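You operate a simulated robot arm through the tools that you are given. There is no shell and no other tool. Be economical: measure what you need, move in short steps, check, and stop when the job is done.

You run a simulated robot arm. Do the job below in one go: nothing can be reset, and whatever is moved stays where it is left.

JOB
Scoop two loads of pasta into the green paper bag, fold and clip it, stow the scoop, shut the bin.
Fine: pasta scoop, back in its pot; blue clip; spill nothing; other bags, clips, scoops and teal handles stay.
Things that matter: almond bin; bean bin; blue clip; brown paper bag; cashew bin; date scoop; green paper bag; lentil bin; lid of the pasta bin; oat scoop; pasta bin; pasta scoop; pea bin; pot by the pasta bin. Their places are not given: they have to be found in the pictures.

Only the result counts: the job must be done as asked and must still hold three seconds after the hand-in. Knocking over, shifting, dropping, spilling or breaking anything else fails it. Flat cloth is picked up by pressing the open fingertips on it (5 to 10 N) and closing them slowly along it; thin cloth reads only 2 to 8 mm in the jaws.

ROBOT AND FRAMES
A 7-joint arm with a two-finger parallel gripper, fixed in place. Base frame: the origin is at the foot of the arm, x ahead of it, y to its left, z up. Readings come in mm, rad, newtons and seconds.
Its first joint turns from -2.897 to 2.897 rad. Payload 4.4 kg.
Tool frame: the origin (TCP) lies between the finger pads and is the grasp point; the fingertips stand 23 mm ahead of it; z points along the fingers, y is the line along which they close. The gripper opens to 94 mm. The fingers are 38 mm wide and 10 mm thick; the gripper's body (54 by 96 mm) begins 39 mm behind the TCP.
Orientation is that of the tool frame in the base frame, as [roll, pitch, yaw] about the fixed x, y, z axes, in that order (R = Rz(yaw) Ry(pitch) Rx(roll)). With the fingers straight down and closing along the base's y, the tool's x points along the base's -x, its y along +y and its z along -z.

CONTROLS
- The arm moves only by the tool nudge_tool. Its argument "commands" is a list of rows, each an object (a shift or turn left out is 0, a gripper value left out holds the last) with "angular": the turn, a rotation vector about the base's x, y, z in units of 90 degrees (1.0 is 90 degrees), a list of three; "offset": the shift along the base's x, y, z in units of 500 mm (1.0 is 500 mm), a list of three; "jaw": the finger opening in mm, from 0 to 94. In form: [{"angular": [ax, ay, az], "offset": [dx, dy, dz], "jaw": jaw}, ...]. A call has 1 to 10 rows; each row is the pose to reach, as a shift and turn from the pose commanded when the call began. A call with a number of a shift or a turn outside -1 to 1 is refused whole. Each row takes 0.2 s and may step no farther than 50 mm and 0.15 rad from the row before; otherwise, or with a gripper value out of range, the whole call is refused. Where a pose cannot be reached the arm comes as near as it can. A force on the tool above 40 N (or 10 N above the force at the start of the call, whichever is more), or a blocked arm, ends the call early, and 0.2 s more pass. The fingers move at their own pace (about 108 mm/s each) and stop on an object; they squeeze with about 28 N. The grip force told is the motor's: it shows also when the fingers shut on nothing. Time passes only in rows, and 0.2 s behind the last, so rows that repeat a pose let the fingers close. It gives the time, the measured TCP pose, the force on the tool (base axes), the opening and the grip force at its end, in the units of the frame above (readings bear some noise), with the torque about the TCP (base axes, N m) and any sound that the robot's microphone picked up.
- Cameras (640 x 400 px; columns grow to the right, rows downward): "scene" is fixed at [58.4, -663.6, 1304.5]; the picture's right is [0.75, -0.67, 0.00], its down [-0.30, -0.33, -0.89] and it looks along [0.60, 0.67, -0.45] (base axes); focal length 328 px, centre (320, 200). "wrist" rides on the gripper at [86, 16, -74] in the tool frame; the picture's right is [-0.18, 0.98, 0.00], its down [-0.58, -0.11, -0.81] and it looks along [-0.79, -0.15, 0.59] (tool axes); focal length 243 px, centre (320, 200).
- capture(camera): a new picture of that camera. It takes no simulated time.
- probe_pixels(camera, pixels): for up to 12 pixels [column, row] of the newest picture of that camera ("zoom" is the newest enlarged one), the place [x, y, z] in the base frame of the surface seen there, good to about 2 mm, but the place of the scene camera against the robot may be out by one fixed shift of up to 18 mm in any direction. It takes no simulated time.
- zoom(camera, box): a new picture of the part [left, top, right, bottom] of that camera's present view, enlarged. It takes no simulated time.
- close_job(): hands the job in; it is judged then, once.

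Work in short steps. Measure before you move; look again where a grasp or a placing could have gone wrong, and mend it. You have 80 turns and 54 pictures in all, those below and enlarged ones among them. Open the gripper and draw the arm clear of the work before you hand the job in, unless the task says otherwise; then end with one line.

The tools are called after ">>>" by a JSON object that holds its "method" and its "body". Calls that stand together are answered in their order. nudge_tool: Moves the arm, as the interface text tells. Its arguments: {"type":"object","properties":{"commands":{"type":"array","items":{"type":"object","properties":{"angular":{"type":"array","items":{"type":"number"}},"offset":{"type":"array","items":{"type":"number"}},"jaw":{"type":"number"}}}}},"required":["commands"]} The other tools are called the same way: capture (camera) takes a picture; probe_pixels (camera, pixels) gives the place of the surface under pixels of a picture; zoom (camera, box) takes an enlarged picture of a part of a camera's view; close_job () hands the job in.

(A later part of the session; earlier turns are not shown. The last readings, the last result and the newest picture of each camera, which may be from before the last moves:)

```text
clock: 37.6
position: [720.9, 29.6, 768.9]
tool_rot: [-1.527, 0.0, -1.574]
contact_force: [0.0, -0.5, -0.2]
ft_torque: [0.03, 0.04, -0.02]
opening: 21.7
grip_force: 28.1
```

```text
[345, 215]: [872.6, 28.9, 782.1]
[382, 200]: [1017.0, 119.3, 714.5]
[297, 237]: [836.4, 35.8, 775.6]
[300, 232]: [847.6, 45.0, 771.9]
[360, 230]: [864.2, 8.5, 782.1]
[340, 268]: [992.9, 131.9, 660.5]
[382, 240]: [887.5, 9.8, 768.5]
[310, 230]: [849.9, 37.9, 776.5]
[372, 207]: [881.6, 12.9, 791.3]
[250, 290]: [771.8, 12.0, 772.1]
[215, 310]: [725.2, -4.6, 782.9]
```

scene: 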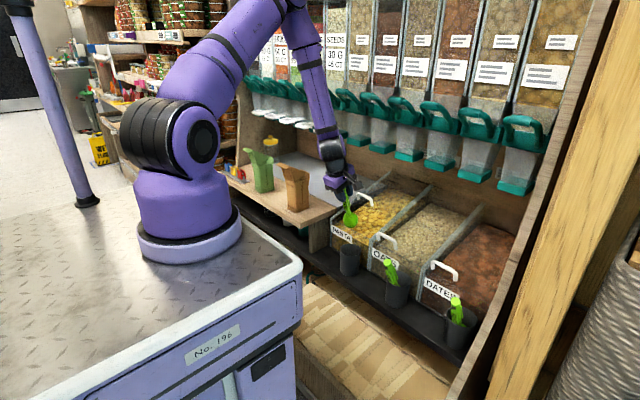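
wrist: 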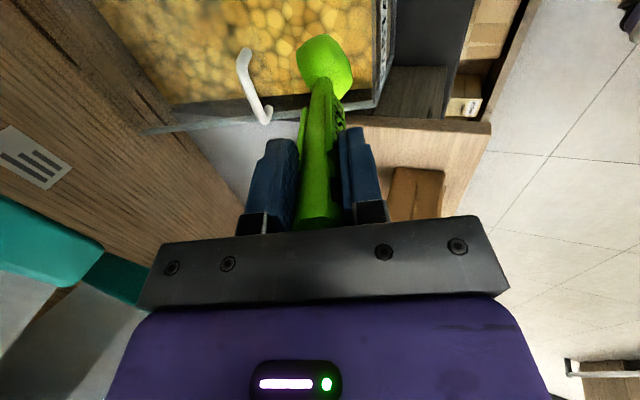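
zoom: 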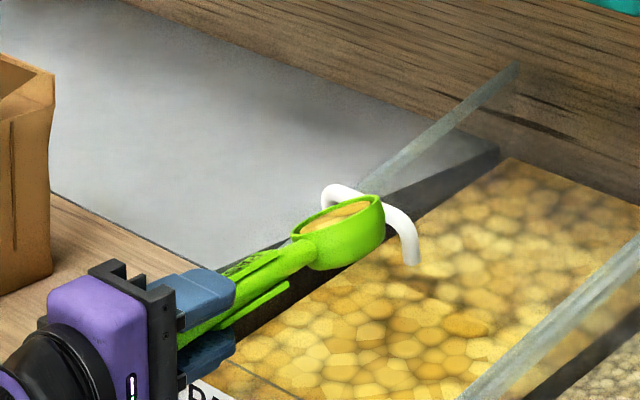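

The cup rim is about 15° tip-up and offset +13 mm in y from the TCP. I'll level it, raise it, then carry it at z≈1010 toward the green bag, clear of the brown bag's 902 mm flap.

>>> {"method": "nudge_tool", "body": {"commands": [{"offset": [0, 0, 0.03], "angular": [0, 0.04, 0]}, {"offset": [0, 0, 0.08], "angular": [0, 0.08, 0]}, {"offset": [0, 0, 0.15], "angular": [0, 0.12, 0]}, {"offset": [0, 0, 0.23], "angular": [0, 0.16, 0]}, {"offset": [0, 0, 0.31], "angular": [0, 0.16, 0]}, {"offset": [0, 0, 0.39], "angular": [0, 0.16, 0]}, {"offset": [0, 0.03, 0.46], "angular": [0, 0.16, 0]}, {"offset": [-0.02, 0.09, 0.49], "angular": [0, 0.16, 0]}, {"offset": [-0.045, 0.16, 0.49], "angular": [0, 0.16, 0]}, {"offset": [-0.07, 0.23, 0.49], "angular": [0, 0.16, 0]}]}}

>>> {"method": "nudge_tool", "body": {"commands": [{"offset": [-0.026, 0.07, 0]}, {"offset": [-0.052, 0.14, 0]}, {"offset": [-0.078, 0.21, 0]}, {"offset": [-0.104, 0.28, 0]}, {"offset": [-0.13, 0.35, 0]}, {"offset": [-0.156, 0.42, 0]}, {"offset": [-0.18, 0.49, 0]}, {"offset": [-0.2, 0.55, 0]}, {"offset": [-0.215, 0.6, 0]}, {"offset": [-0.221, 0.628, 0]}]}}

>>> {"method": "zoom", "body": {"camera": "scene", "box": [204, 115, 316, 185]}}

```text
clock: 39.8
position: [685.4, 143.0, 1012.9]
tool_rot: [-1.781, 0.0, -1.571]
contact_force: [0.4, 0.3, -0.2]
ft_torque: [0.0, 0.09, 0.0]
opening: 21.8
grip_force: 28.0
```

```text
clock: 42.0
position: [576.8, 459.7, 1013.4]
tool_rot: [-1.782, -0.001, -1.573]
contact_force: [1.0, 0.0, -0.5]
ft_torque: [-0.01, 0.02, 0.02]
opening: 21.7
grip_force: 28.4
```

```text
5.71 times, centred on (260, 150) of scene
```

zoom: 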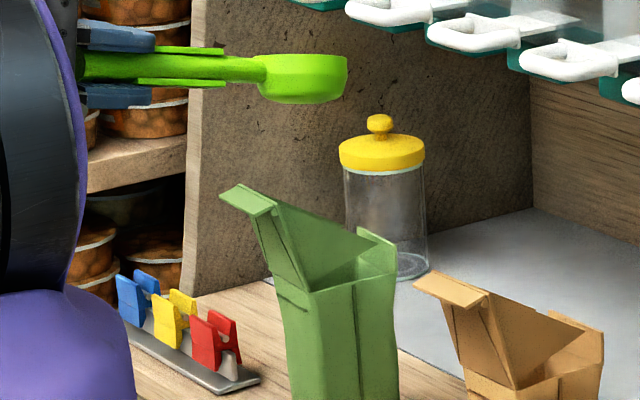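

The cup is level above the bag. I'll probe both in the same scene frame so the relative position is exact.

>>> {"method": "probe_pixels", "body": {"camera": "zoom", "pixels": [[345, 75], [262, 70], [305, 95], [320, 75], [225, 200], [270, 205], [360, 240], [393, 245], [395, 270], [305, 285], [350, 275], [290, 215]]}}

```text
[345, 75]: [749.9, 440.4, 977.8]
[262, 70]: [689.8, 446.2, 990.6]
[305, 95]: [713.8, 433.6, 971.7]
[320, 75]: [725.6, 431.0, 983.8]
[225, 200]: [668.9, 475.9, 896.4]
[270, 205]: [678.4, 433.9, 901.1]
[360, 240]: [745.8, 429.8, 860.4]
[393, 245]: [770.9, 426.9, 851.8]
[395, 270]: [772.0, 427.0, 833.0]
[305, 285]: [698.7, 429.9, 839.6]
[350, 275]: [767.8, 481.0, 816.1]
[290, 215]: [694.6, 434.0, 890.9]
```

Cup centre is (724,455) against the bag mouth x 699–771, y 427–478 in the same frame, so y lines up. I'll pour by pitching down while keeping the cup's lip over the mouth.

>>> {"method": "nudge_tool", "body": {"commands": [{"offset": [-0.006, -0.004, -0.006], "angular": [0, 0.089, 0]}, {"offset": [0.006, -0.005, 0.006], "angular": [0, 0.178, 0]}, {"offset": [0.026, -0.005, 0.022], "angular": [0, 0.267, 0]}, {"offset": [0.05, -0.005, 0.03], "angular": [0, 0.356, 0]}, {"offset": [0.084, -0.005, 0.034], "angular": [0, 0.444, 0]}, {"offset": [0.12, -0.005, 0.036], "angular": [0, 0.533, 0]}, {"offset": [0.158, -0.005, 0.034], "angular": [0, 0.617, 0]}, {"offset": [0.198, -0.005, 0.03], "angular": [0, 0.7, 0]}, {"offset": [0.24, -0.005, 0.024], "angular": [0, 0.783, 0]}, {"offset": [0.282, -0.005, 0.018], "angular": [0, 0.867, 0]}]}}

>>> {"method": "zoom", "body": {"camera": "scene", "box": [204, 115, 316, 185]}}

```text
clock: 44.2
position: [706.8, 412.4, 1013.1]
tool_rot: [-3.036, -0.065, -1.596]
contact_force: [3.6, -0.8, -7.5]
ft_torque: [0.03, 0.15, 0.0]
opening: 21.7
grip_force: 28.4
out of reach, approached as far as the arm can: row 9, 10
```

```text
5.71 times, centred on (260, 150) of scene
```

zoom: 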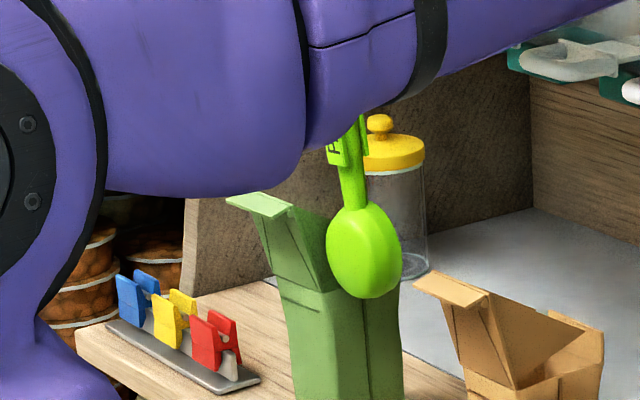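

The arm ran out of reach at the last two rows and drifted to y=412. I'll step back to the earlier reachable pitch and check.

>>> {"method": "nudge_tool", "body": {"commands": [{"offset": [-0.042, 0, 0.012], "angular": [0, -0.084, 0]}, {"offset": [-0.084, 0, 0.032], "angular": [0, -0.167, 0]}, {"offset": [-0.1, 0, 0.06], "angular": [0, -0.2, 0]}]}}

>>> {"method": "zoom", "body": {"camera": "scene", "box": [204, 115, 316, 185]}}

```text
clock: 45.0
position: [650.7, 417.1, 1044.7]
tool_rot: [-2.717, -0.051, -1.608]
contact_force: [0.1, 0.2, -0.5]
ft_torque: [-0.05, 0.03, 0.0]
opening: 21.5
grip_force: 28.0
```

```text
5.71 times, centred on (260, 150) of scene
```

zoom: 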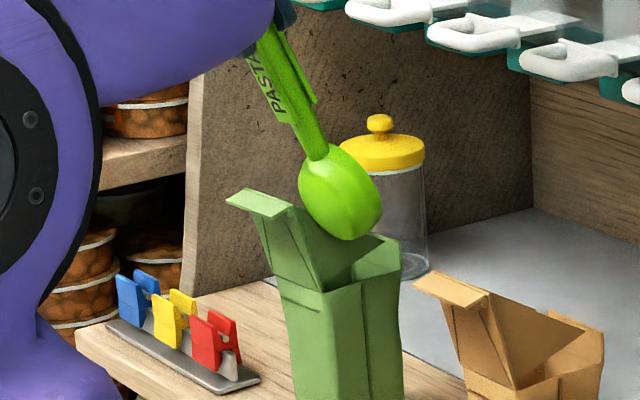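

The drift also added a small skew. No pasta is visible on the shelf and the bag stands. I'll raise, correct the skew, and return toward the bin, where I can see whether the cup emptied.

>>> {"method": "nudge_tool", "body": {"commands": [{"offset": [0, 0, 0.07], "angular": [0.0325, 0.048, 0.0236]}, {"offset": [0.01, -0.04, 0.12], "angular": [0.0325, 0.048, 0.0236]}, {"offset": [0.03, -0.12, 0.13], "angular": [0.0325, 0.048, 0.0236]}, {"offset": [0.06, -0.205, 0.13], "angular": [0.0325, 0.048, 0.0236]}, {"offset": [0.09, -0.29, 0.13], "angular": [0.0325, 0.048, 0.0236]}, {"offset": [0.12, -0.375, 0.13], "angular": [0.0325, 0.048, 0.0236]}, {"offset": [0.15, -0.46, 0.12], "angular": [0.0325, 0.048, 0.0236]}, {"offset": [0.18, -0.545, 0.1], "angular": [0.0325, 0.048, 0.0236]}, {"offset": [0.205, -0.62, 0.06], "angular": [0.0325, 0.048, 0.0236]}, {"offset": [0.23, -0.695, 0.01], "angular": [0.0325, 0.048, 0.0236]}]}}

>>> {"method": "nudge_tool", "body": {"commands": [{"offset": [0.012, -0.04, -0.05]}, {"offset": [0.024, -0.082, -0.13]}, {"offset": [0.026, -0.089, -0.2]}, {"offset": [0.026, -0.089, -0.28]}, {"offset": [0.026, -0.089, -0.29]}]}}

>>> {"method": "zoom", "body": {"camera": "scene", "box": [230, 130, 390, 230]}}

```text
clock: 47.2
position: [683.7, 143.6, 1087.2]
tool_rot: [-2.795, 0.0, -1.567]
contact_force: [0.9, 0.8, -0.5]
ft_torque: [-0.04, 0.03, -0.03]
opening: 21.3
grip_force: 27.8
out of reach, approached as far as the arm can: row 7, 8, 9, 10
```

```text
clock: 48.4
position: [702.4, 99.6, 942.9]
tool_rot: [-2.794, -0.001, -1.565]
contact_force: [-0.6, 0.8, -0.6]
ft_torque: [-0.06, 0.02, 0.02]
opening: 21.8
grip_force: 28.0
```

```text
4.00 times, centred on (310, 180) of scene
```

zoom: 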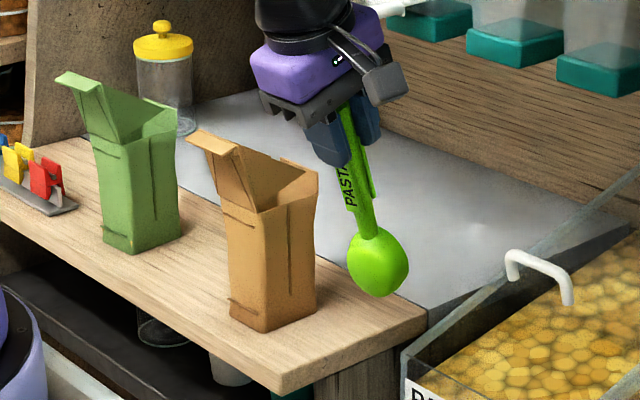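

No spill is visible. I'll check the cup from the wrist camera.

>>> {"method": "zoom", "body": {"camera": "wrist", "box": [240, 10, 400, 110]}}

```text
4.00 times, centred on (320, 60) of wrist
```

zoom: 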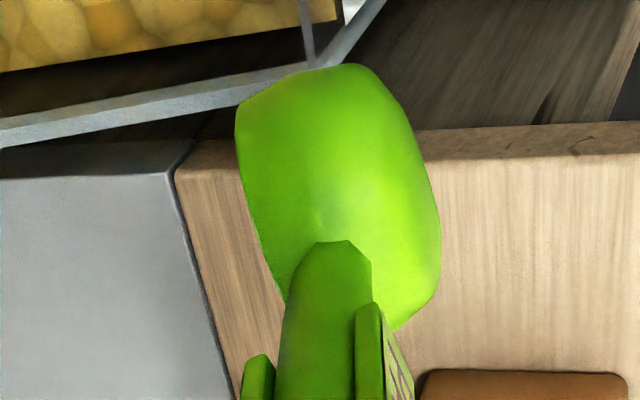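

I can't see inside from here, so I'll go on to the second scoop with the same path that worked before.

>>> {"method": "nudge_tool", "body": {"commands": [{"offset": [0.072, -0.046, -0.03]}, {"offset": [0.144, -0.092, -0.07]}, {"offset": [0.215, -0.139, -0.13]}, {"offset": [0.215, -0.139, -0.21]}, {"offset": [0.215, -0.139, -0.26]}, {"offset": [0.215, -0.139, -0.3]}, {"offset": [0.215, -0.139, -0.34]}, {"offset": [0.21, -0.139, -0.35], "angular": [0, -0.037, 0]}, {"offset": [0.205, -0.139, -0.36], "angular": [0, -0.074, 0]}, {"offset": [0.2, -0.139, -0.37], "angular": [0, -0.111, 0]}]}}

>>> {"method": "nudge_tool", "body": {"commands": [{"offset": [-0.016, 0, -0.003], "angular": [0, -0.042, 0]}, {"offset": [-0.032, 0, -0.006], "angular": [0, -0.084, 0]}, {"offset": [-0.048, 0, -0.01], "angular": [0, -0.126, 0]}, {"offset": [-0.063, 0, -0.013], "angular": [0, -0.167, 0]}, {"offset": [-0.073, 0, -0.02], "angular": [0, -0.208, 0]}, {"offset": [-0.083, 0, -0.027], "angular": [0, -0.25, 0]}, {"offset": [-0.092, 0, -0.033], "angular": [0, -0.291, 0]}, {"offset": [-0.101, 0, -0.039], "angular": [0, -0.333, 0]}]}}

>>> {"method": "nudge_tool", "body": {"commands": [{"offset": [-0.009, 0, -0.005], "angular": [0, -0.042, 0]}, {"offset": [-0.018, 0, -0.009], "angular": [0, -0.084, 0]}, {"offset": [-0.027, 0, -0.014], "angular": [0, -0.126, 0]}, {"offset": [-0.036, 0, -0.018], "angular": [0, -0.167, 0]}, {"offset": [-0.043, 0, -0.022], "angular": [0, -0.208, 0]}, {"offset": [-0.05, 0, -0.028], "angular": [0, -0.25, 0]}, {"offset": [-0.057, 0, -0.034], "angular": [0, -0.291, 0]}, {"offset": [-0.064, 0, -0.04], "angular": [0, -0.333, 0]}, {"offset": [-0.064, 0, 0], "angular": [0, -0.35, 0]}, {"offset": [-0.064, 0, 0.06], "angular": [0, -0.36, 0]}]}}

>>> {"method": "zoom", "body": {"camera": "scene", "box": [300, 160, 412, 230]}}

```text
refused: row 3 steps farther than a row can; nothing moved
```

```text
clock: 50.2
position: [650.2, 99.6, 923.2]
tool_rot: [-2.271, -0.003, -1.569]
contact_force: [-0.7, 0.3, -0.5]
ft_torque: [-0.01, 0.05, -0.02]
opening: 21.5
grip_force: 27.7
```

```text
clock: 52.4
position: [627.8, 109.3, 947.6]
tool_rot: [-1.707, -0.004, -1.571]
contact_force: [-0.6, 0.1, -0.6]
ft_torque: [-0.04, 0.04, -0.01]
opening: 21.2
grip_force: 27.3
out of reach, approached as far as the arm can: row 10
```

```text
5.71 times, centred on (356, 195) of scene
```

zoom: 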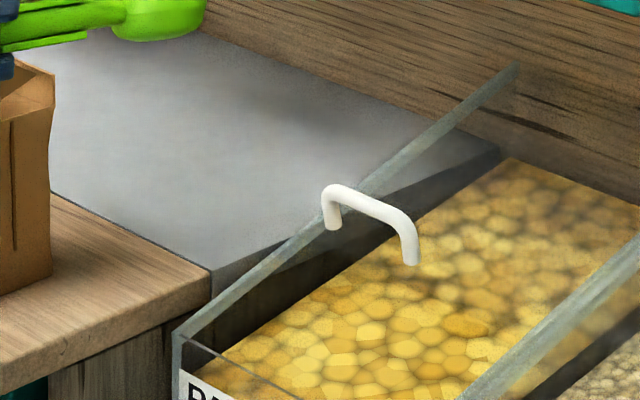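

The first call was refused on step size, so the sweep ran harmlessly in air. The cup is now near level, so I can check whether it is empty.

>>> {"method": "zoom", "body": {"camera": "scene", "box": [290, 135, 354, 175]}}

```text
10.00 times, centred on (322, 155) of scene
```

zoom: 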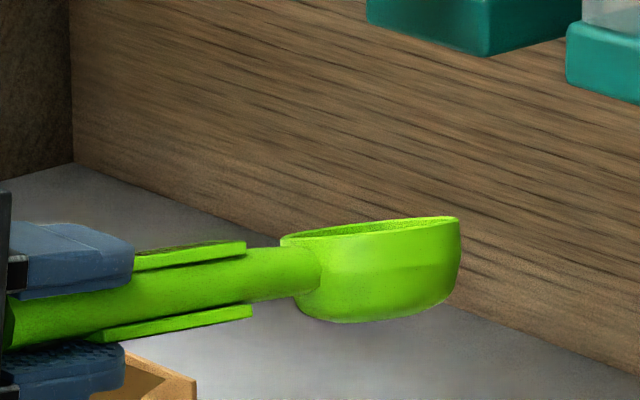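

The cup is empty, so the first load went into the bag. I'll move back to the pre-dig pose.

>>> {"method": "nudge_tool", "body": {"commands": [{"offset": [0.045, -0.02, -0.01], "angular": [0, 0.0864, 0]}, {"offset": [0.09, -0.04, -0.025], "angular": [0, 0.173, 0]}, {"offset": [0.136, -0.06, -0.04], "angular": [0, 0.259, 0]}, {"offset": [0.182, -0.08, -0.055], "angular": [0, 0.346, 0]}, {"offset": [0.228, -0.1, -0.07], "angular": [0, 0.432, 0]}, {"offset": [0.273, -0.12, -0.085], "angular": [0, 0.518, 0]}, {"offset": [0.319, -0.14, -0.1], "angular": [0, 0.605, 0]}, {"offset": [0.364, -0.158, -0.12], "angular": [0, 0.691, 0]}, {"offset": [0.364, -0.158, -0.12], "angular": [0, 0.691, 0]}]}}

```text
clock: 54.4
position: [810.3, 26.5, 885.6]
tool_rot: [-2.793, -0.001, -1.571]
contact_force: [0.2, 0.2, -0.8]
ft_torque: [0.0, 0.0, 0.01]
opening: 21.4
grip_force: 28.1
```

At pre-dig. I'll plunge as before.

>>> {"method": "nudge_tool", "body": {"commands": [{"offset": [0, 0.005, -0.06]}, {"offset": [0, 0.005, -0.11]}, {"offset": [0, 0.005, -0.14]}, {"offset": [0, 0.005, -0.17]}, {"offset": [0, 0.005, -0.2]}, {"offset": [0, 0.005, -0.228]}, {"offset": [-0.005, 0.005, -0.238], "angular": [0, -0.037, 0]}, {"offset": [-0.01, 0.005, -0.248], "angular": [0, -0.074, 0]}, {"offset": [-0.015, 0.005, -0.259], "angular": [0, -0.111, 0]}, {"offset": [-0.015, 0.005, -0.259], "angular": [0, -0.111, 0]}]}}

```text
clock: 56.6
position: [803.4, 29.9, 758.1]
tool_rot: [-2.616, -0.001, -1.568]
contact_force: [0.1, 0.2, -0.1]
ft_torque: [0.01, 0.0, -0.02]
opening: 21.3
grip_force: 28.3
```

Same pose as the first dig (803,30,758). I'll run the same sweep.

>>> {"method": "nudge_tool", "body": {"commands": [{"offset": [-0.016, 0, -0.003], "angular": [0, -0.042, 0]}, {"offset": [-0.032, 0, -0.006], "angular": [0, -0.084, 0]}, {"offset": [-0.048, 0, -0.01], "angular": [0, -0.126, 0]}, {"offset": [-0.063, 0, -0.013], "angular": [0, -0.167, 0]}, {"offset": [-0.073, 0, -0.02], "angular": [0, -0.208, 0]}, {"offset": [-0.083, 0, -0.027], "angular": [0, -0.25, 0]}, {"offset": [-0.092, 0, -0.033], "angular": [0, -0.291, 0]}, {"offset": [-0.101, 0, -0.039], "angular": [0, -0.333, 0]}]}}

>>> {"method": "nudge_tool", "body": {"commands": [{"offset": [-0.009, 0, -0.005], "angular": [0, -0.042, 0]}, {"offset": [-0.018, 0, -0.009], "angular": [0, -0.084, 0]}, {"offset": [-0.027, 0, -0.014], "angular": [0, -0.126, 0]}, {"offset": [-0.036, 0, -0.018], "angular": [0, -0.167, 0]}, {"offset": [-0.043, 0, -0.022], "angular": [0, -0.208, 0]}, {"offset": [-0.05, 0, -0.028], "angular": [0, -0.25, 0]}, {"offset": [-0.057, 0, -0.034], "angular": [0, -0.291, 0]}, {"offset": [-0.064, 0, -0.04], "angular": [0, -0.333, 0]}, {"offset": [-0.064, 0, 0], "angular": [0, -0.35, 0]}, {"offset": [-0.064, 0, 0.06], "angular": [0, -0.36, 0]}]}}

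>>> {"method": "zoom", "body": {"camera": "scene", "box": [300, 160, 412, 230]}}

```text
clock: 58.4
position: [752.2, 31.2, 737.8]
tool_rot: [-2.092, -0.003, -1.569]
contact_force: [0.0, -0.4, -1.2]
ft_torque: [-0.03, 0.04, 0.02]
opening: 21.4
grip_force: 28.3
```

```text
clock: 60.6
position: [719.6, 31.4, 767.0]
tool_rot: [-1.529, -0.003, -1.572]
contact_force: [0.3, -0.4, -0.2]
ft_torque: [-0.02, 0.04, 0.03]
opening: 21.6
grip_force: 27.9
```

```text
5.71 times, centred on (356, 195) of scene
```

zoom: 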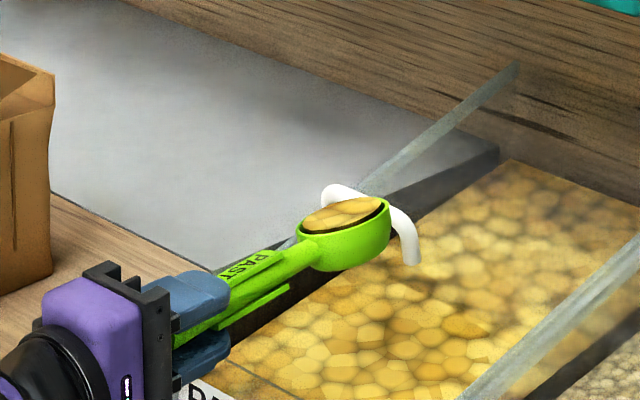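

A full second load. I'll repeat the same carry.

>>> {"method": "nudge_tool", "body": {"commands": [{"offset": [0, 0, 0.03], "angular": [0, 0.04, 0]}, {"offset": [0, 0, 0.08], "angular": [0, 0.08, 0]}, {"offset": [0, 0, 0.15], "angular": [0, 0.12, 0]}, {"offset": [0, 0, 0.23], "angular": [0, 0.16, 0]}, {"offset": [0, 0, 0.31], "angular": [0, 0.16, 0]}, {"offset": [0, 0, 0.39], "angular": [0, 0.16, 0]}, {"offset": [0, 0.03, 0.46], "angular": [0, 0.16, 0]}, {"offset": [-0.02, 0.09, 0.49], "angular": [0, 0.16, 0]}, {"offset": [-0.045, 0.16, 0.49], "angular": [0, 0.16, 0]}, {"offset": [-0.07, 0.23, 0.49], "angular": [0, 0.16, 0]}]}}

>>> {"method": "nudge_tool", "body": {"commands": [{"offset": [-0.026, 0.07, 0]}, {"offset": [-0.052, 0.14, 0]}, {"offset": [-0.078, 0.21, 0]}, {"offset": [-0.104, 0.28, 0]}, {"offset": [-0.13, 0.35, 0]}, {"offset": [-0.156, 0.42, 0]}, {"offset": [-0.18, 0.49, 0]}, {"offset": [-0.2, 0.55, 0]}, {"offset": [-0.215, 0.6, 0]}, {"offset": [-0.221, 0.626, 0]}]}}

>>> {"method": "zoom", "body": {"camera": "scene", "box": [204, 115, 316, 185]}}

```text
clock: 62.8
position: [686.3, 145.4, 1013.3]
tool_rot: [-1.78, -0.003, -1.572]
contact_force: [1.0, -0.1, -1.2]
ft_torque: [0.02, 0.05, 0.03]
opening: 21.7
grip_force: 28.3
```

```text
clock: 65.0
position: [572.2, 458.5, 1012.2]
tool_rot: [-1.78, -0.005, -1.57]
contact_force: [-0.5, -0.9, -0.9]
ft_torque: [0.05, 0.04, -0.01]
opening: 21.8
grip_force: 28.4
```

```text
5.71 times, centred on (260, 150) of scene
```

zoom: 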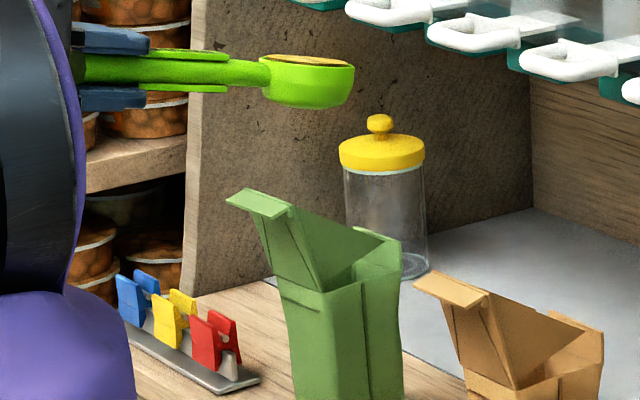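

The load is heaped and level above the bag. I'll pour to φ≈75° only, which is within reach, and hold.

>>> {"method": "nudge_tool", "body": {"commands": [{"offset": [-0.006, -0.002, -0.006], "angular": [0, 0.089, 0]}, {"offset": [0.006, -0.004, 0.006], "angular": [0, 0.178, 0]}, {"offset": [0.026, -0.005, 0.018], "angular": [0, 0.267, 0]}, {"offset": [0.05, -0.005, 0.022], "angular": [0, 0.356, 0]}, {"offset": [0.082, -0.005, 0.024], "angular": [0, 0.444, 0]}, {"offset": [0.118, -0.005, 0.024], "angular": [0, 0.533, 0]}, {"offset": [0.156, -0.005, 0.02], "angular": [0, 0.617, 0]}, {"offset": [0.194, -0.005, 0.012], "angular": [0, 0.69, 0]}, {"offset": [0.194, -0.005, 0.004], "angular": [0, 0.69, 0]}, {"offset": [0.194, -0.005, 0.004], "angular": [0, 0.69, 0]}]}}

>>> {"method": "nudge_tool", "body": {"commands": [{"offset": [-0.04, 0, 0.026], "angular": [0, -0.08, 0]}, {"offset": [-0.08, 0, 0.036], "angular": [0, -0.16, 0]}, {"offset": [-0.11, 0, 0.036], "angular": [0, -0.245, 0]}, {"offset": [-0.144, 0, 0.034], "angular": [0, -0.33, 0]}, {"offset": [-0.17, 0, 0.028], "angular": [0, -0.42, 0]}, {"offset": [-0.19, 0, 0.016], "angular": [0, -0.5, 0]}, {"offset": [-0.2, 0, 0.01], "angular": [0, -0.56, 0]}]}}

>>> {"method": "zoom", "body": {"camera": "scene", "box": [204, 115, 316, 185]}}

```text
clock: 67.2
position: [671.8, 454.7, 1011.9]
tool_rot: [-2.864, -0.002, -1.568]
contact_force: [1.1, 0.8, -1.4]
ft_torque: [-0.01, 0.02, -0.01]
opening: 21.4
grip_force: 28.0
```

```text
clock: 68.8
position: [571.8, 457.4, 1018.7]
tool_rot: [-1.982, -0.002, -1.569]
contact_force: [0.0, 0.3, -0.6]
ft_torque: [-0.02, 0.05, 0.01]
opening: 21.4
grip_force: 27.7
```

```text
5.71 times, centred on (260, 150) of scene
```

zoom: 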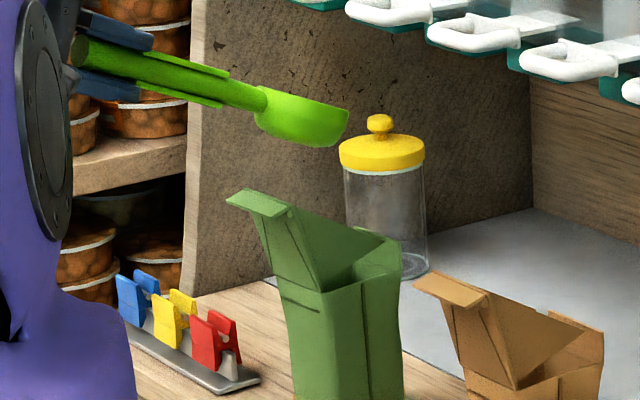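

The cup is empty and no spill is visible. Next is the stow: I'll carry the scoop back at height past the brown bag, then pitch it over the pasta pot.

>>> {"method": "nudge_tool", "body": {"commands": [{"offset": [0, -0.09, 0]}, {"offset": [0.01, -0.18, 0]}, {"offset": [0.02, -0.27, 0]}, {"offset": [0.03, -0.36, 0]}, {"offset": [0.04, -0.45, 0]}, {"offset": [0.05, -0.54, 0]}, {"offset": [0.07, -0.63, 0]}, {"offset": [0.09, -0.72, -0.01], "angular": [0, 0.09, 0]}, {"offset": [0.12, -0.805, -0.03], "angular": [0, 0.18, 0]}, {"offset": [0.15, -0.89, -0.05], "angular": [0, 0.27, 0]}]}}

>>> {"method": "nudge_tool", "body": {"commands": [{"offset": [0.04, -0.04, -0.04], "angular": [0, 0.09, 0]}, {"offset": [0.08, -0.08, -0.09], "angular": [0, 0.18, 0]}, {"offset": [0.12, -0.082, -0.14], "angular": [0, 0.27, 0]}, {"offset": [0.151, -0.082, -0.19], "angular": [0, 0.301, 0]}, {"offset": [0.151, -0.082, -0.19], "angular": [0, 0.301, 0]}]}}

>>> {"method": "zoom", "body": {"camera": "scene", "box": [290, 180, 418, 260]}}

```text
clock: 71.0
position: [670.0, 22.9, 990.8]
tool_rot: [-2.412, -0.004, -1.567]
contact_force: [0.0, 2.1, 0.1]
ft_torque: [-0.06, 0.02, -0.06]
opening: 21.4
grip_force: 27.6
out of reach, approached as far as the arm can: row 6, 7, 8, 9, 10
```

```text
clock: 72.2
position: [749.9, -24.6, 894.7]
tool_rot: [-2.882, -0.002, -1.568]
contact_force: [0.4, -0.4, 0.5]
ft_torque: [0.02, 0.02, 0.0]
opening: 21.3
grip_force: 28.1
```

```text
5.00 times, centred on (354, 220) of scene
```

zoom: 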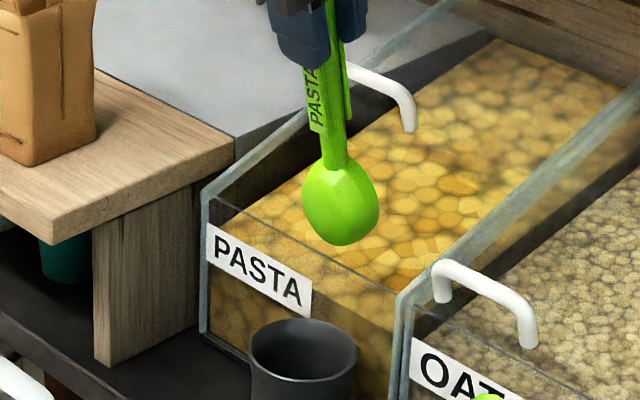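

Now I'll measure the cup against the pot rim in the same scene frame.

>>> {"method": "probe_pixels", "body": {"camera": "zoom", "pixels": [[340, 243], [304, 205], [377, 205], [338, 205], [335, 170], [318, 110], [252, 345], [356, 345], [300, 320], [290, 380], [325, 322], [270, 328]]}}

```text
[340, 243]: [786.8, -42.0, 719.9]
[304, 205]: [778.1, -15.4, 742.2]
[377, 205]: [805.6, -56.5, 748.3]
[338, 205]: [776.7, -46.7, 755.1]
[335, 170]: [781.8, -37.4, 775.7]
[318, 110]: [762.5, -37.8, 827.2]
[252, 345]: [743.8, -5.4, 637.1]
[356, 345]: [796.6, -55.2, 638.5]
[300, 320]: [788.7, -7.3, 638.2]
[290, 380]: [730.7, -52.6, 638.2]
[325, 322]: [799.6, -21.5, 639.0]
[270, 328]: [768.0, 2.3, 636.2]
```

Pot rim circle centre is about (766,-34) with r≈36, and the cup centre about (792,-36) in the scene frame. I'll shift −26 mm in x and +2 mm in y, then lower into the pot.

>>> {"method": "nudge_tool", "body": {"commands": [{"offset": [-0.05, 0.004, 0]}, {"offset": [-0.05, 0.004, -0.06]}, {"offset": [-0.05, 0.004, -0.12]}, {"offset": [-0.05, 0.004, -0.17]}, {"offset": [-0.05, 0.004, -0.21]}, {"offset": [-0.05, 0.004, -0.24]}, {"offset": [-0.05, 0.004, -0.265]}, {"offset": [-0.05, 0.004, -0.28]}, {"offset": [-0.05, 0.004, -0.285]}]}}

>>> {"method": "zoom", "body": {"camera": "scene", "box": [290, 190, 418, 270]}}

```text
clock: 74.2
position: [726.2, -18.5, 753.0]
tool_rot: [-2.883, 0.0, -1.569]
contact_force: [-4.8, -5.4, 0.2]
ft_torque: [-0.82, 0.59, -0.16]
opening: 21.6
grip_force: 28.0
```

```text
5.00 times, centred on (354, 230) of scene
```

zoom: 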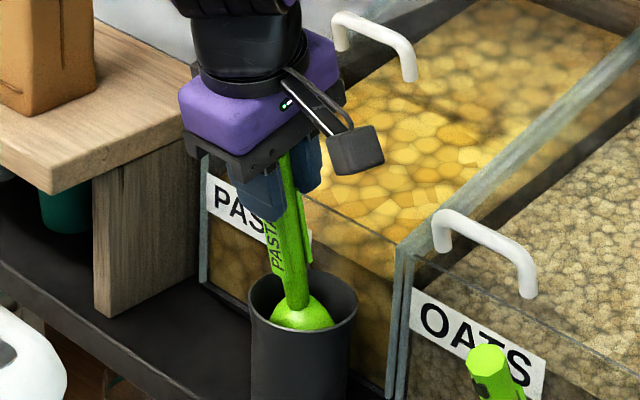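

The cup is inside the pot with light side contact toward +x/+y. I'll ease off by (−3,−5), lower slightly, then open.

>>> {"method": "nudge_tool", "body": {"commands": [{"offset": [-0.003, -0.006, 0]}, {"offset": [-0.006, -0.011, -0.004]}, {"offset": [-0.006, -0.011, -0.01]}, {"offset": [-0.006, -0.011, -0.01]}]}}

>>> {"method": "nudge_tool", "body": {"commands": [{"jaw": 26}, {"jaw": 32}, {"jaw": 40}, {"jaw": 55}, {"jaw": 75}, {"jaw": 94}, {"jaw": 94}]}}

>>> {"method": "nudge_tool", "body": {"commands": [{"offset": [-0.014, 0, 0.05]}, {"offset": [-0.028, 0, 0.1]}, {"offset": [-0.035, 0, 0.17]}, {"offset": [-0.035, 0, 0.25]}, {"offset": [-0.035, 0, 0.33]}]}}

>>> {"method": "zoom", "body": {"camera": "scene", "box": [290, 190, 418, 270]}}

```text
clock: 75.2
position: [722.4, -24.6, 749.8]
tool_rot: [-2.881, -0.001, -1.568]
contact_force: [-3.5, 6.5, 0.3]
ft_torque: [0.92, 0.55, 0.19]
opening: 21.2
grip_force: 28.3
```

```text
clock: 76.8
position: [722.5, -24.4, 749.5]
tool_rot: [-2.883, -0.001, -1.569]
contact_force: [0.4, 0.3, 0.1]
ft_torque: [-0.01, 0.01, 0.02]
opening: 94.1
grip_force: 0.1
```

```text
clock: 78.0
position: [708.2, -24.3, 914.9]
tool_rot: [-2.881, -0.002, -1.567]
contact_force: [0.0, 0.0, -0.3]
ft_torque: [-0.04, 0.03, 0.02]
opening: 94.2
grip_force: 0.2
```

```text
5.00 times, centred on (354, 230) of scene
```

zoom: 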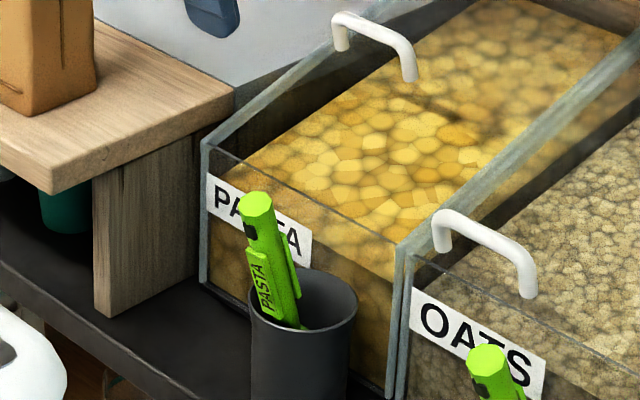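

The scoop is back in its pot. Next is the lid: I'll probe its handle and the dispensers above it for clearance.

>>> {"method": "probe_pixels", "body": {"camera": "zoom", "pixels": [[340, 18], [370, 24], [405, 48], [412, 70], [340, 40], [440, 216], [480, 222], [528, 255], [448, 235]]}}

>>> {"method": "probe_pixels", "body": {"camera": "scene", "pixels": [[335, 135], [358, 142], [325, 128], [300, 123], [408, 155], [380, 108], [350, 95], [385, 150]]}}

```text
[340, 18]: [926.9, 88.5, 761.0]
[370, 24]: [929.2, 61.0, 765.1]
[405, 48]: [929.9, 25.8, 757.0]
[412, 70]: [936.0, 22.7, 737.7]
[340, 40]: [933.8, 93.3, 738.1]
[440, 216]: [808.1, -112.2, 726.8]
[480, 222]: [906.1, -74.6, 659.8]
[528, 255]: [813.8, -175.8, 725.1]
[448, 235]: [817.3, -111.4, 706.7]
```

```text
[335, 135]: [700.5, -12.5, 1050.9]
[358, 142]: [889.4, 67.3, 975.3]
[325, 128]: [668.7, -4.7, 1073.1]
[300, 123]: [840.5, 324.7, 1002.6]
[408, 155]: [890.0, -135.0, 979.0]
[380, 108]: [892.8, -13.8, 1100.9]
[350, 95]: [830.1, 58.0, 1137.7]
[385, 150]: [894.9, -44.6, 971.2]
```

The dispensers' fronts sit at x≈880 above z≈970, so I must reach the lid handle with a tilted tool. I'll pre-position at 45° with the jaws at 36 mm, ready to straddle the bar (≈(923,77,760)).

>>> {"method": "nudge_tool", "body": {"commands": [{"offset": [0.066, 0.04, -0.03], "angular": [0, -0.067, 0], "jaw": 60}, {"offset": [0.134, 0.081, -0.08], "angular": [0, -0.134, 0], "jaw": 36}, {"offset": [0.202, 0.121, -0.13], "angular": [0, -0.2, 0]}, {"offset": [0.27, 0.161, -0.175], "angular": [0, -0.267, 0]}, {"offset": [0.337, 0.202, -0.217], "angular": [0, -0.333, 0]}, {"offset": [0.337, 0.202, -0.217], "angular": [0, -0.333, 0]}]}}

>>> {"method": "capture", "body": {"camera": "wrist"}}

```text
clock: 79.4
position: [873.1, 79.1, 809.0]
tool_rot: [-2.356, -0.002, -1.569]
contact_force: [0.0, -0.2, -0.2]
ft_torque: [-0.04, 0.02, -0.03]
opening: 36.1
grip_force: 0.0
```

```text
8 pictures are left
```

wrist: 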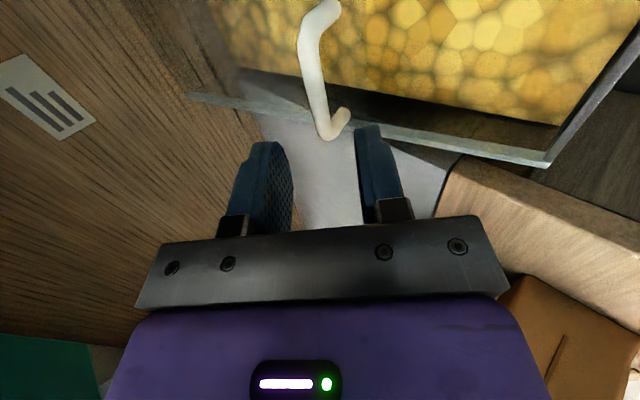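

The bar lies between the fingers in view. I'll probe it to confirm.

>>> {"method": "probe_pixels", "body": {"camera": "wrist", "pixels": [[310, 60], [314, 85], [320, 110], [322, 125], [340, 118], [325, 15], [300, 60], [322, 60]]}}

```text
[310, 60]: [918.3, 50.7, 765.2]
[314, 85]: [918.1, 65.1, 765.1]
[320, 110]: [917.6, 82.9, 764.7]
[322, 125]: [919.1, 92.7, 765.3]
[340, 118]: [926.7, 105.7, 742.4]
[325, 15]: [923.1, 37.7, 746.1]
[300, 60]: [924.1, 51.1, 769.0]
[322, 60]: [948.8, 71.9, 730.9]
```

Bar centre is about (922,74,763). I'll advance to straddle it.

>>> {"method": "nudge_tool", "body": {"commands": [{"offset": [0.03, -0.01, -0.029]}, {"offset": [0.06, -0.01, -0.058]}, {"offset": [0.09, -0.01, -0.085]}, {"offset": [0.09, -0.01, -0.085]}]}}

```text
clock: 80.4
position: [920.0, 72.7, 764.4]
tool_rot: [-2.359, -0.002, -1.57]
contact_force: [0.0, 0.0, -0.4]
ft_torque: [-0.01, -0.01, 0.0]
opening: 36.1
grip_force: 0.1
```

Straddling with no contact. I'll close to a loose hook (14 mm) and draw the lid forward along its slope.

>>> {"method": "nudge_tool", "body": {"commands": [{"jaw": 14}, {"jaw": 14}, {"offset": [-0.03, 0, -0.008]}, {"offset": [-0.07, 0, -0.019]}, {"offset": [-0.11, 0, -0.03]}, {"offset": [-0.15, 0, -0.041]}, {"offset": [-0.19, 0, -0.052]}, {"offset": [-0.22, 0, -0.06]}, {"offset": [-0.238, 0, -0.065]}, {"offset": [-0.244, 0, -0.066]}]}}

>>> {"method": "zoom", "body": {"camera": "scene", "box": [300, 170, 428, 250]}}

```text
clock: 82.6
position: [796.9, 71.0, 731.2]
tool_rot: [-2.358, -0.001, -1.569]
contact_force: [2.4, -1.0, 1.0]
ft_torque: [-0.01, -0.02, -0.05]
opening: 15.2
grip_force: 1.3
```

```text
5.00 times, centred on (364, 210) of scene
```

zoom: 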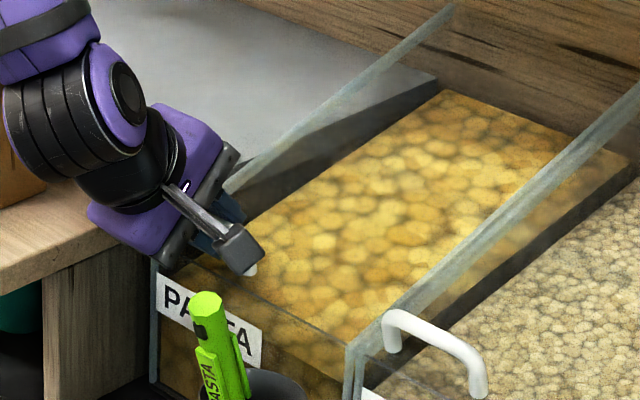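

The lid followed. I'll pull a few more mm to feel for the stop.

>>> {"method": "nudge_tool", "body": {"commands": [{"offset": [-0.004, 0, -0.001]}, {"offset": [-0.008, 0, -0.002]}, {"offset": [-0.012, 0, -0.003]}, {"offset": [-0.012, 0, -0.003]}]}}

```text
clock: 83.6
position: [791.0, 69.8, 730.5]
tool_rot: [-2.357, -0.002, -1.57]
contact_force: [23.7, -4.7, 8.0]
ft_torque: [0.18, -0.13, -0.47]
opening: 23.9
grip_force: 11.7
```

A 24 N stop means the lid is fully shut. I'll relax, open, and back away upward.

>>> {"method": "nudge_tool", "body": {"commands": [{"offset": [0.01, 0, 0.003]}, {"offset": [0.01, 0, 0.003], "jaw": 38}, {"offset": [0.01, 0, 0.003], "jaw": 38}, {"offset": [-0.03, 0, 0.045]}, {"offset": [-0.07, 0, 0.09]}, {"offset": [-0.09, 0, 0.16]}, {"offset": [-0.09, 0.05, 0.23]}, {"offset": [-0.09, 0.1, 0.29]}, {"offset": [-0.09, 0.15, 0.35]}]}}

>>> {"method": "zoom", "body": {"camera": "scene", "box": [220, 130, 412, 250]}}

```text
clock: 85.6
position: [747.4, 143.2, 904.9]
tool_rot: [-2.36, -0.005, -1.572]
contact_force: [0.7, 0.3, -0.7]
ft_torque: [-0.01, 0.03, 0.0]
opening: 37.9
grip_force: 0.0
```

```text
3.33 times, centred on (316, 190) of scene
```

zoom: 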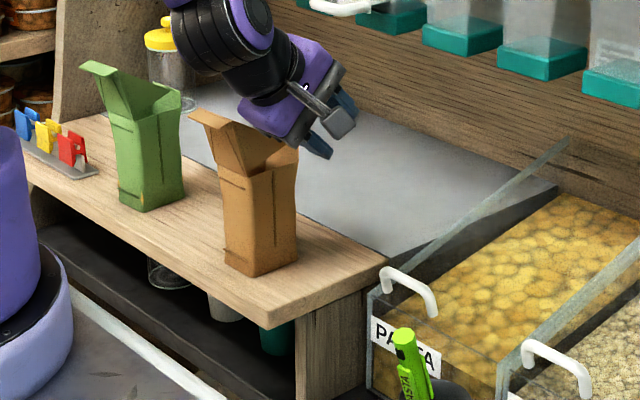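

The lid is shut like the others, the scoop is stowed, and the green bag shows pasta inside. Next is the fold: I'll bring closed fingers behind the flap (about x 640, y 469) at height.

>>> {"method": "nudge_tool", "body": {"commands": [{"offset": [-0.04, 0, 0.04], "angular": [0, 0.067, 0], "jaw": 10}, {"offset": [-0.08, 0.04, 0.09], "angular": [0, 0.134, 0], "jaw": 0}, {"offset": [-0.12, 0.11, 0.13], "angular": [0, 0.2, 0]}, {"offset": [-0.16, 0.19, 0.15], "angular": [0, 0.267, 0]}, {"offset": [-0.19, 0.275, 0.15], "angular": [0, 0.333, 0]}, {"offset": [-0.21, 0.36, 0.15], "angular": [0, 0.333, 0]}, {"offset": [-0.22, 0.445, 0.15], "angular": [0, 0.333, 0]}, {"offset": [-0.226, 0.53, 0.15], "angular": [0, 0.333, 0]}, {"offset": [-0.226, 0.61, 0.15], "angular": [0, 0.333, 0]}, {"offset": [-0.226, 0.652, 0.15], "angular": [0, 0.333, 0]}]}}

>>> {"method": "capture", "body": {"camera": "wrist"}}

```text
clock: 87.8
position: [634.1, 473.8, 979.2]
tool_rot: [-2.882, -0.001, -1.569]
contact_force: [1.0, -0.2, 0.1]
ft_torque: [0.03, -0.02, -0.01]
opening: 0.2
grip_force: 27.9
```

```text
5 pictures are left
```

wrist: 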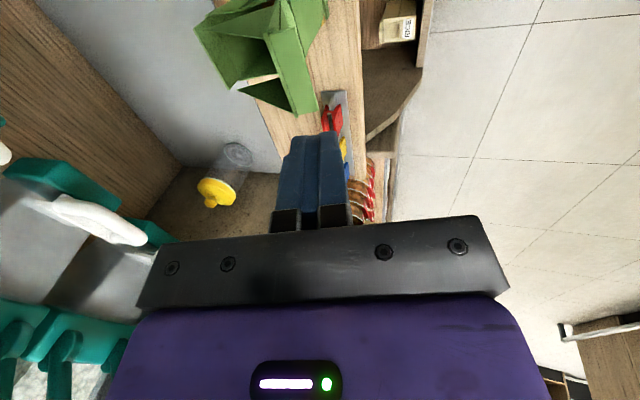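

The wrist view shows the green bag (260,50) and the clip rail (340,140). I'll probe them accurately.

>>> {"method": "probe_pixels", "body": {"camera": "wrist", "pixels": [[197, 15], [233, 88], [250, 25], [295, 110], [316, 108], [280, 3], [325, 8], [295, 40], [270, 30], [256, 80], [310, 60], [275, 72]]}}

>>> {"method": "probe_pixels", "body": {"camera": "wrist", "pixels": [[326, 112], [340, 115], [326, 128], [338, 130], [342, 98], [345, 150], [346, 165], [347, 172], [343, 140], [348, 178], [353, 160], [356, 172]]}}

```text
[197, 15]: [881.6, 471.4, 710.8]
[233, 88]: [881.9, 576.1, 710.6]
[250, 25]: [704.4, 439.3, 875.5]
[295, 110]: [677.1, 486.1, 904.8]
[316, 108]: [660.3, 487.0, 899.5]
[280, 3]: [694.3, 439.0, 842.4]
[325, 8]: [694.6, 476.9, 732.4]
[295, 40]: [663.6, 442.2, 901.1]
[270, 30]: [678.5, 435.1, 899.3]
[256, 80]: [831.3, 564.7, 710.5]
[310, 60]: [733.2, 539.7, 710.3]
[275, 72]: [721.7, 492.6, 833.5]
```

```text
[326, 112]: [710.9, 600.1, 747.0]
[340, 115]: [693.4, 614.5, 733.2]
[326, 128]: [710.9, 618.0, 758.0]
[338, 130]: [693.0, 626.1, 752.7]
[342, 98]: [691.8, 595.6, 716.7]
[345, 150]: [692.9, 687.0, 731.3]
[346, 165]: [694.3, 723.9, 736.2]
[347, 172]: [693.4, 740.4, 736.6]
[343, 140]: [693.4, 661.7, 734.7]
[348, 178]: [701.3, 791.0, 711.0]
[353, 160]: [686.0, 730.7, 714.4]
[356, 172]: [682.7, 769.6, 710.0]
```

The flap edge is at (677,461,902) with its hinge near (693,838). I'll descend behind it and sweep it over toward +x along an arc, watching the force.

>>> {"method": "nudge_tool", "body": {"commands": [{"offset": [0, -0.022, -0.08]}, {"offset": [-0.004, -0.022, -0.16]}, {"offset": [0.034, -0.022, -0.154]}, {"offset": [0.064, -0.022, -0.15]}, {"offset": [0.09, -0.022, -0.149]}, {"offset": [0.118, -0.022, -0.154]}, {"offset": [0.118, -0.022, -0.154]}]}}

```text
clock: 89.4
position: [692.6, 462.0, 902.8]
tool_rot: [-2.881, -0.002, -1.569]
contact_force: [0.6, 1.5, -0.2]
ft_torque: [-0.02, 0.02, 0.0]
opening: 0.2
grip_force: 27.7
```

Very little force. I'll continue the arc down onto the mouth.

>>> {"method": "nudge_tool", "body": {"commands": [{"offset": [0.03, 0, -0.016]}, {"offset": [0.046, 0, -0.034]}, {"offset": [0.058, 0, -0.058]}, {"offset": [0.064, 0, -0.076]}, {"offset": [0.066, 0, -0.086]}, {"offset": [0.066, 0, -0.086]}]}}

>>> {"method": "zoom", "body": {"camera": "scene", "box": [216, 135, 312, 195]}}

```text
clock: 90.8
position: [725.1, 461.1, 861.3]
tool_rot: [-2.88, -0.001, -1.567]
contact_force: [-2.5, -1.4, 12.6]
ft_torque: [-0.05, 0.09, 0.01]
opening: 0.0
grip_force: 28.2
```

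```text
6.67 times, centred on (264, 165) of scene
```

zoom: 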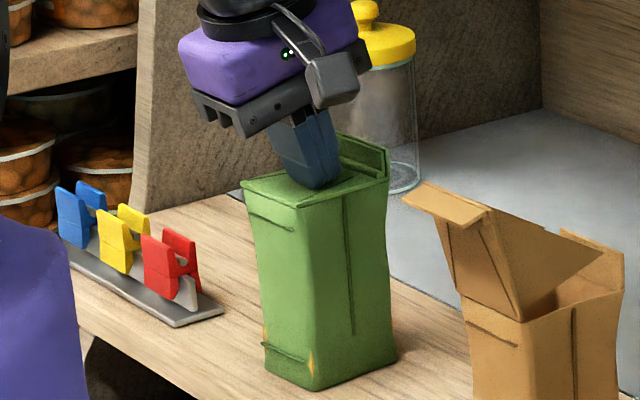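

The flap is folded flat with its tab against the upright far lip, forming a ridge. I'll probe that ridge and the blue clip.

>>> {"method": "probe_pixels", "body": {"camera": "zoom", "pixels": [[345, 140], [362, 146], [384, 153], [350, 155], [380, 172], [372, 160], [388, 165], [360, 170], [300, 190], [250, 190], [300, 205], [388, 180]]}}

>>> {"method": "probe_pixels", "body": {"camera": "zoom", "pixels": [[60, 192], [85, 205], [72, 215], [72, 235], [60, 220], [80, 187], [103, 195], [95, 205], [92, 235], [75, 250], [100, 215], [130, 215]]}}

```text
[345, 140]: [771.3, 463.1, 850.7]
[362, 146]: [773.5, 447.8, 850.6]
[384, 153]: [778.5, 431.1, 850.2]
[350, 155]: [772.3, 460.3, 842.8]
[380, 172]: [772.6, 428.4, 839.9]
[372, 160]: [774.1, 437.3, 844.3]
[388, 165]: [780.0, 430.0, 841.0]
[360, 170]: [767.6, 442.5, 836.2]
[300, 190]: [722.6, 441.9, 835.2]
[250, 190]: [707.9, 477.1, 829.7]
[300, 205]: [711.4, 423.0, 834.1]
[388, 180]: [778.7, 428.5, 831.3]
```

```text
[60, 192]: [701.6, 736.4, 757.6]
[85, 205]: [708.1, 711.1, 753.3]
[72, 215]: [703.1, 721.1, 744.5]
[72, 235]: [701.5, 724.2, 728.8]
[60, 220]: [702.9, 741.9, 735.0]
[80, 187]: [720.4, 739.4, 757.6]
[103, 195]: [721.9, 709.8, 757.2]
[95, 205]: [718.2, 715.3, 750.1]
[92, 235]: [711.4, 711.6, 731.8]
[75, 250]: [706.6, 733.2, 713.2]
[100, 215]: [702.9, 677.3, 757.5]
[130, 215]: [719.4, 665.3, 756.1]
```

The ridge is at scene (775,449, z 836–851) and the blue clip at scene (711,725), top z 757.6, with wings about 18 mm apart in x. I'll lift off the fold and move above the blue clip with the tool vertical.

>>> {"method": "nudge_tool", "body": {"commands": [{"offset": [0, 0, 0.04]}, {"offset": [0, 0, 0.1]}, {"offset": [0, 0.05, 0.13], "angular": [0, 0.04, 0]}, {"offset": [0, 0.14, 0.13], "angular": [0, 0.08, 0]}, {"offset": [-0.01, 0.23, 0.13], "angular": [0, 0.12, 0]}, {"offset": [-0.02, 0.32, 0.13], "angular": [0, 0.167, 0]}, {"offset": [-0.03, 0.41, 0.11], "angular": [0, 0.167, 0]}, {"offset": [-0.04, 0.49, 0.08], "angular": [0, 0.167, 0], "jaw": 20}, {"offset": [-0.046, 0.55, 0.03], "angular": [0, 0.167, 0], "jaw": 44}, {"offset": [-0.046, 0.564, 0], "angular": [0, 0.167, 0], "jaw": 44}]}}

```text
clock: 93.0
position: [674.6, 688.0, 876.7]
tool_rot: [3.138, 0.0, -1.567]
contact_force: [0.1, 0.5, 0.4]
ft_torque: [-0.01, 0.01, 0.02]
opening: 43.9
grip_force: 0.1
out of reach, approached as far as the arm can: row 8, 9, 10
```

Vertical, but short of the target (at 675,688,877). I'll try completing the shift from here with lower z.

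>>> {"method": "nudge_tool", "body": {"commands": [{"offset": [0.02, 0.03, -0.02]}, {"offset": [0.04, 0.06, -0.05]}, {"offset": [0.055, 0.09, -0.08]}, {"offset": [0.055, 0.11, -0.1]}]}}

```text
clock: 94.0
position: [672.0, 685.5, 852.5]
tool_rot: [3.14, -0.001, -1.566]
contact_force: [0.4, 0.1, -1.0]
ft_torque: [0.0, 0.0, 0.03]
opening: 44.0
grip_force: 0.1
out of reach, approached as far as the arm can: row 1, 2, 3, 4
```

The blue clip at radius ≈1020 is past the vertical-tool reach, so I need the tool tilted outward (27° toward +y, 15° toward +x) with the jaws still closing near x. I'll tilt here, then go to a stand-off point along that axis.

>>> {"method": "nudge_tool", "body": {"commands": [{"angular": [0.0746, -0.0409, 0.0098]}, {"angular": [0.149, -0.0818, 0.0197]}, {"angular": [0.2237, -0.1227, 0.0295]}, {"angular": [0.2983, -0.1636, 0.0393], "offset": [0.01, 0.01, -0.02]}, {"angular": [0.2983, -0.1636, 0.0393], "offset": [0.025, 0.035, -0.07]}, {"angular": [0.2983, -0.1636, 0.0393], "offset": [0.036, 0.057, -0.104]}, {"angular": [0.2983, -0.1636, 0.0393], "offset": [0.036, 0.057, -0.104]}]}}

>>> {"method": "capture", "body": {"camera": "wrist"}}

```text
clock: 95.6
position: [710.9, 745.7, 795.8]
tool_rot: [-2.849, 0.456, -1.435]
contact_force: [-2.9, 0.9, 7.1]
ft_torque: [-0.02, 0.24, -0.04]
opening: 44.7
grip_force: 0.3
out of reach, approached as far as the arm can: row 1, 2, 3, 4, 5, 6, 7
```

```text
3 pictures are left
```

wrist: 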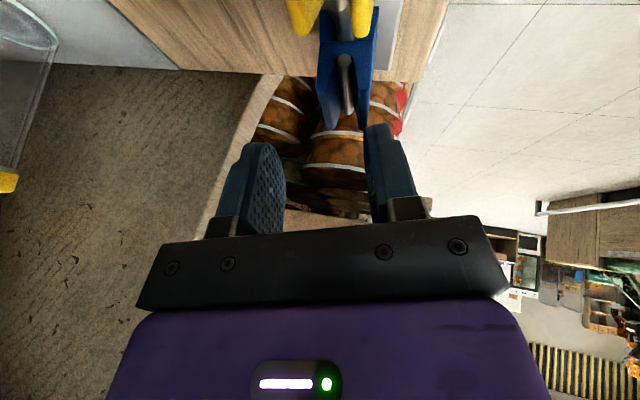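

The clip is now visible between the fingers at (345,70). I'll probe its wings.

>>> {"method": "probe_pixels", "body": {"camera": "wrist", "pixels": [[332, 122], [363, 126], [325, 60], [372, 50], [345, 48], [328, 95], [366, 95], [374, 12], [324, 42], [345, 90], [350, 105], [320, 75]]}}

>>> {"method": "nudge_tool", "body": {"commands": [{"offset": [0, 0, 0.01]}]}}

```text
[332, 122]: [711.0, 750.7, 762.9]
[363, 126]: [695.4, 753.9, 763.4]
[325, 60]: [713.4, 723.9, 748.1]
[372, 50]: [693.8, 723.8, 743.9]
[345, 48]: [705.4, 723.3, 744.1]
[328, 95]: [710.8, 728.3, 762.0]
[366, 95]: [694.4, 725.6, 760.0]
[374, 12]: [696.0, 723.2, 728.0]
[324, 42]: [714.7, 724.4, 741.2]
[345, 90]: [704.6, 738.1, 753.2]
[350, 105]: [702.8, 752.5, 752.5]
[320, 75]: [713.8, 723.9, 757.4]
```

```text
clock: 96.0
position: [710.6, 747.2, 797.5]
tool_rot: [-2.851, 0.452, -1.436]
contact_force: [0.0, 1.0, 0.1]
ft_torque: [0.02, 0.02, -0.01]
opening: 44.0
grip_force: 0.0
```

The clip is measured accurately: x 694–714, y 723–754, top z 762. I'll shift to the stand-off point so the approach along the tool axis is centred.

>>> {"method": "nudge_tool", "body": {"commands": [{"offset": [-0.018, -0.03, 0]}, {"offset": [-0.036, -0.063, -0.006]}, {"offset": [-0.036, -0.063, -0.006]}]}}

```text
clock: 96.8
position: [695.1, 719.4, 796.8]
tool_rot: [-2.846, 0.457, -1.435]
contact_force: [-0.9, -0.1, 1.0]
ft_torque: [-0.02, -0.01, -0.06]
opening: 44.1
grip_force: 0.1
out of reach, approached as far as the arm can: row 1
```

Now at (695,719,797). I'll advance to the grip pose.

>>> {"method": "nudge_tool", "body": {"commands": [{"offset": [0.004, 0.008, -0.022]}, {"offset": [0.008, 0.017, -0.045]}, {"offset": [0.0115, 0.025, -0.068]}, {"offset": [0.0115, 0.025, -0.068]}]}}

```text
clock: 97.8
position: [696.8, 727.7, 759.7]
tool_rot: [-2.851, 0.452, -1.436]
contact_force: [-0.1, -0.8, -0.1]
ft_torque: [-0.01, 0.04, 0.05]
opening: 44.1
grip_force: 0.1
```

About 4 mm off centre. I'll trim it, then close slowly on the wings.

>>> {"method": "nudge_tool", "body": {"commands": [{"offset": [0.008, 0.008, 0.003]}, {"offset": [0.008, 0.008, 0.003]}]}}

>>> {"method": "nudge_tool", "body": {"commands": [{"jaw": 32}, {"jaw": 26}, {"jaw": 22}, {"jaw": 18}, {"jaw": 12}, {"jaw": 6}, {"jaw": 2}, {"jaw": 2}]}}

>>> {"method": "zoom", "body": {"camera": "wrist", "box": [220, 0, 460, 150]}}

```text
clock: 98.4
position: [702.5, 731.6, 762.0]
tool_rot: [-2.851, 0.454, -1.436]
contact_force: [0.8, -0.4, -0.6]
ft_torque: [-0.01, 0.0, 0.01]
opening: 44.3
grip_force: 0.0
```

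```text
clock: 100.2
position: [699.8, 733.4, 761.7]
tool_rot: [-2.852, 0.456, -1.436]
contact_force: [-21.2, 0.6, -1.5]
ft_torque: [0.01, 0.65, 0.0]
opening: 21.2
grip_force: 28.2
```

```text
2.67 times, centred on (340, 75) of wrist
```

zoom: 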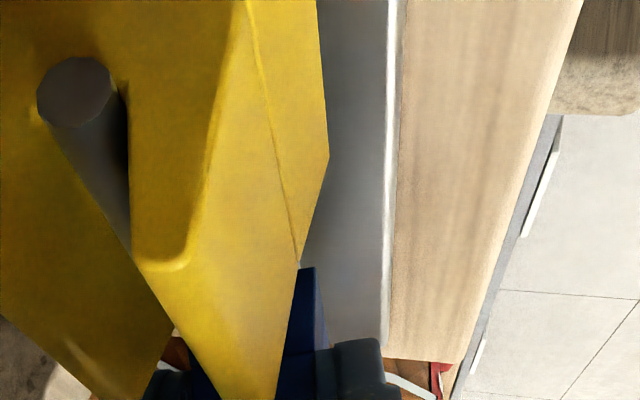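

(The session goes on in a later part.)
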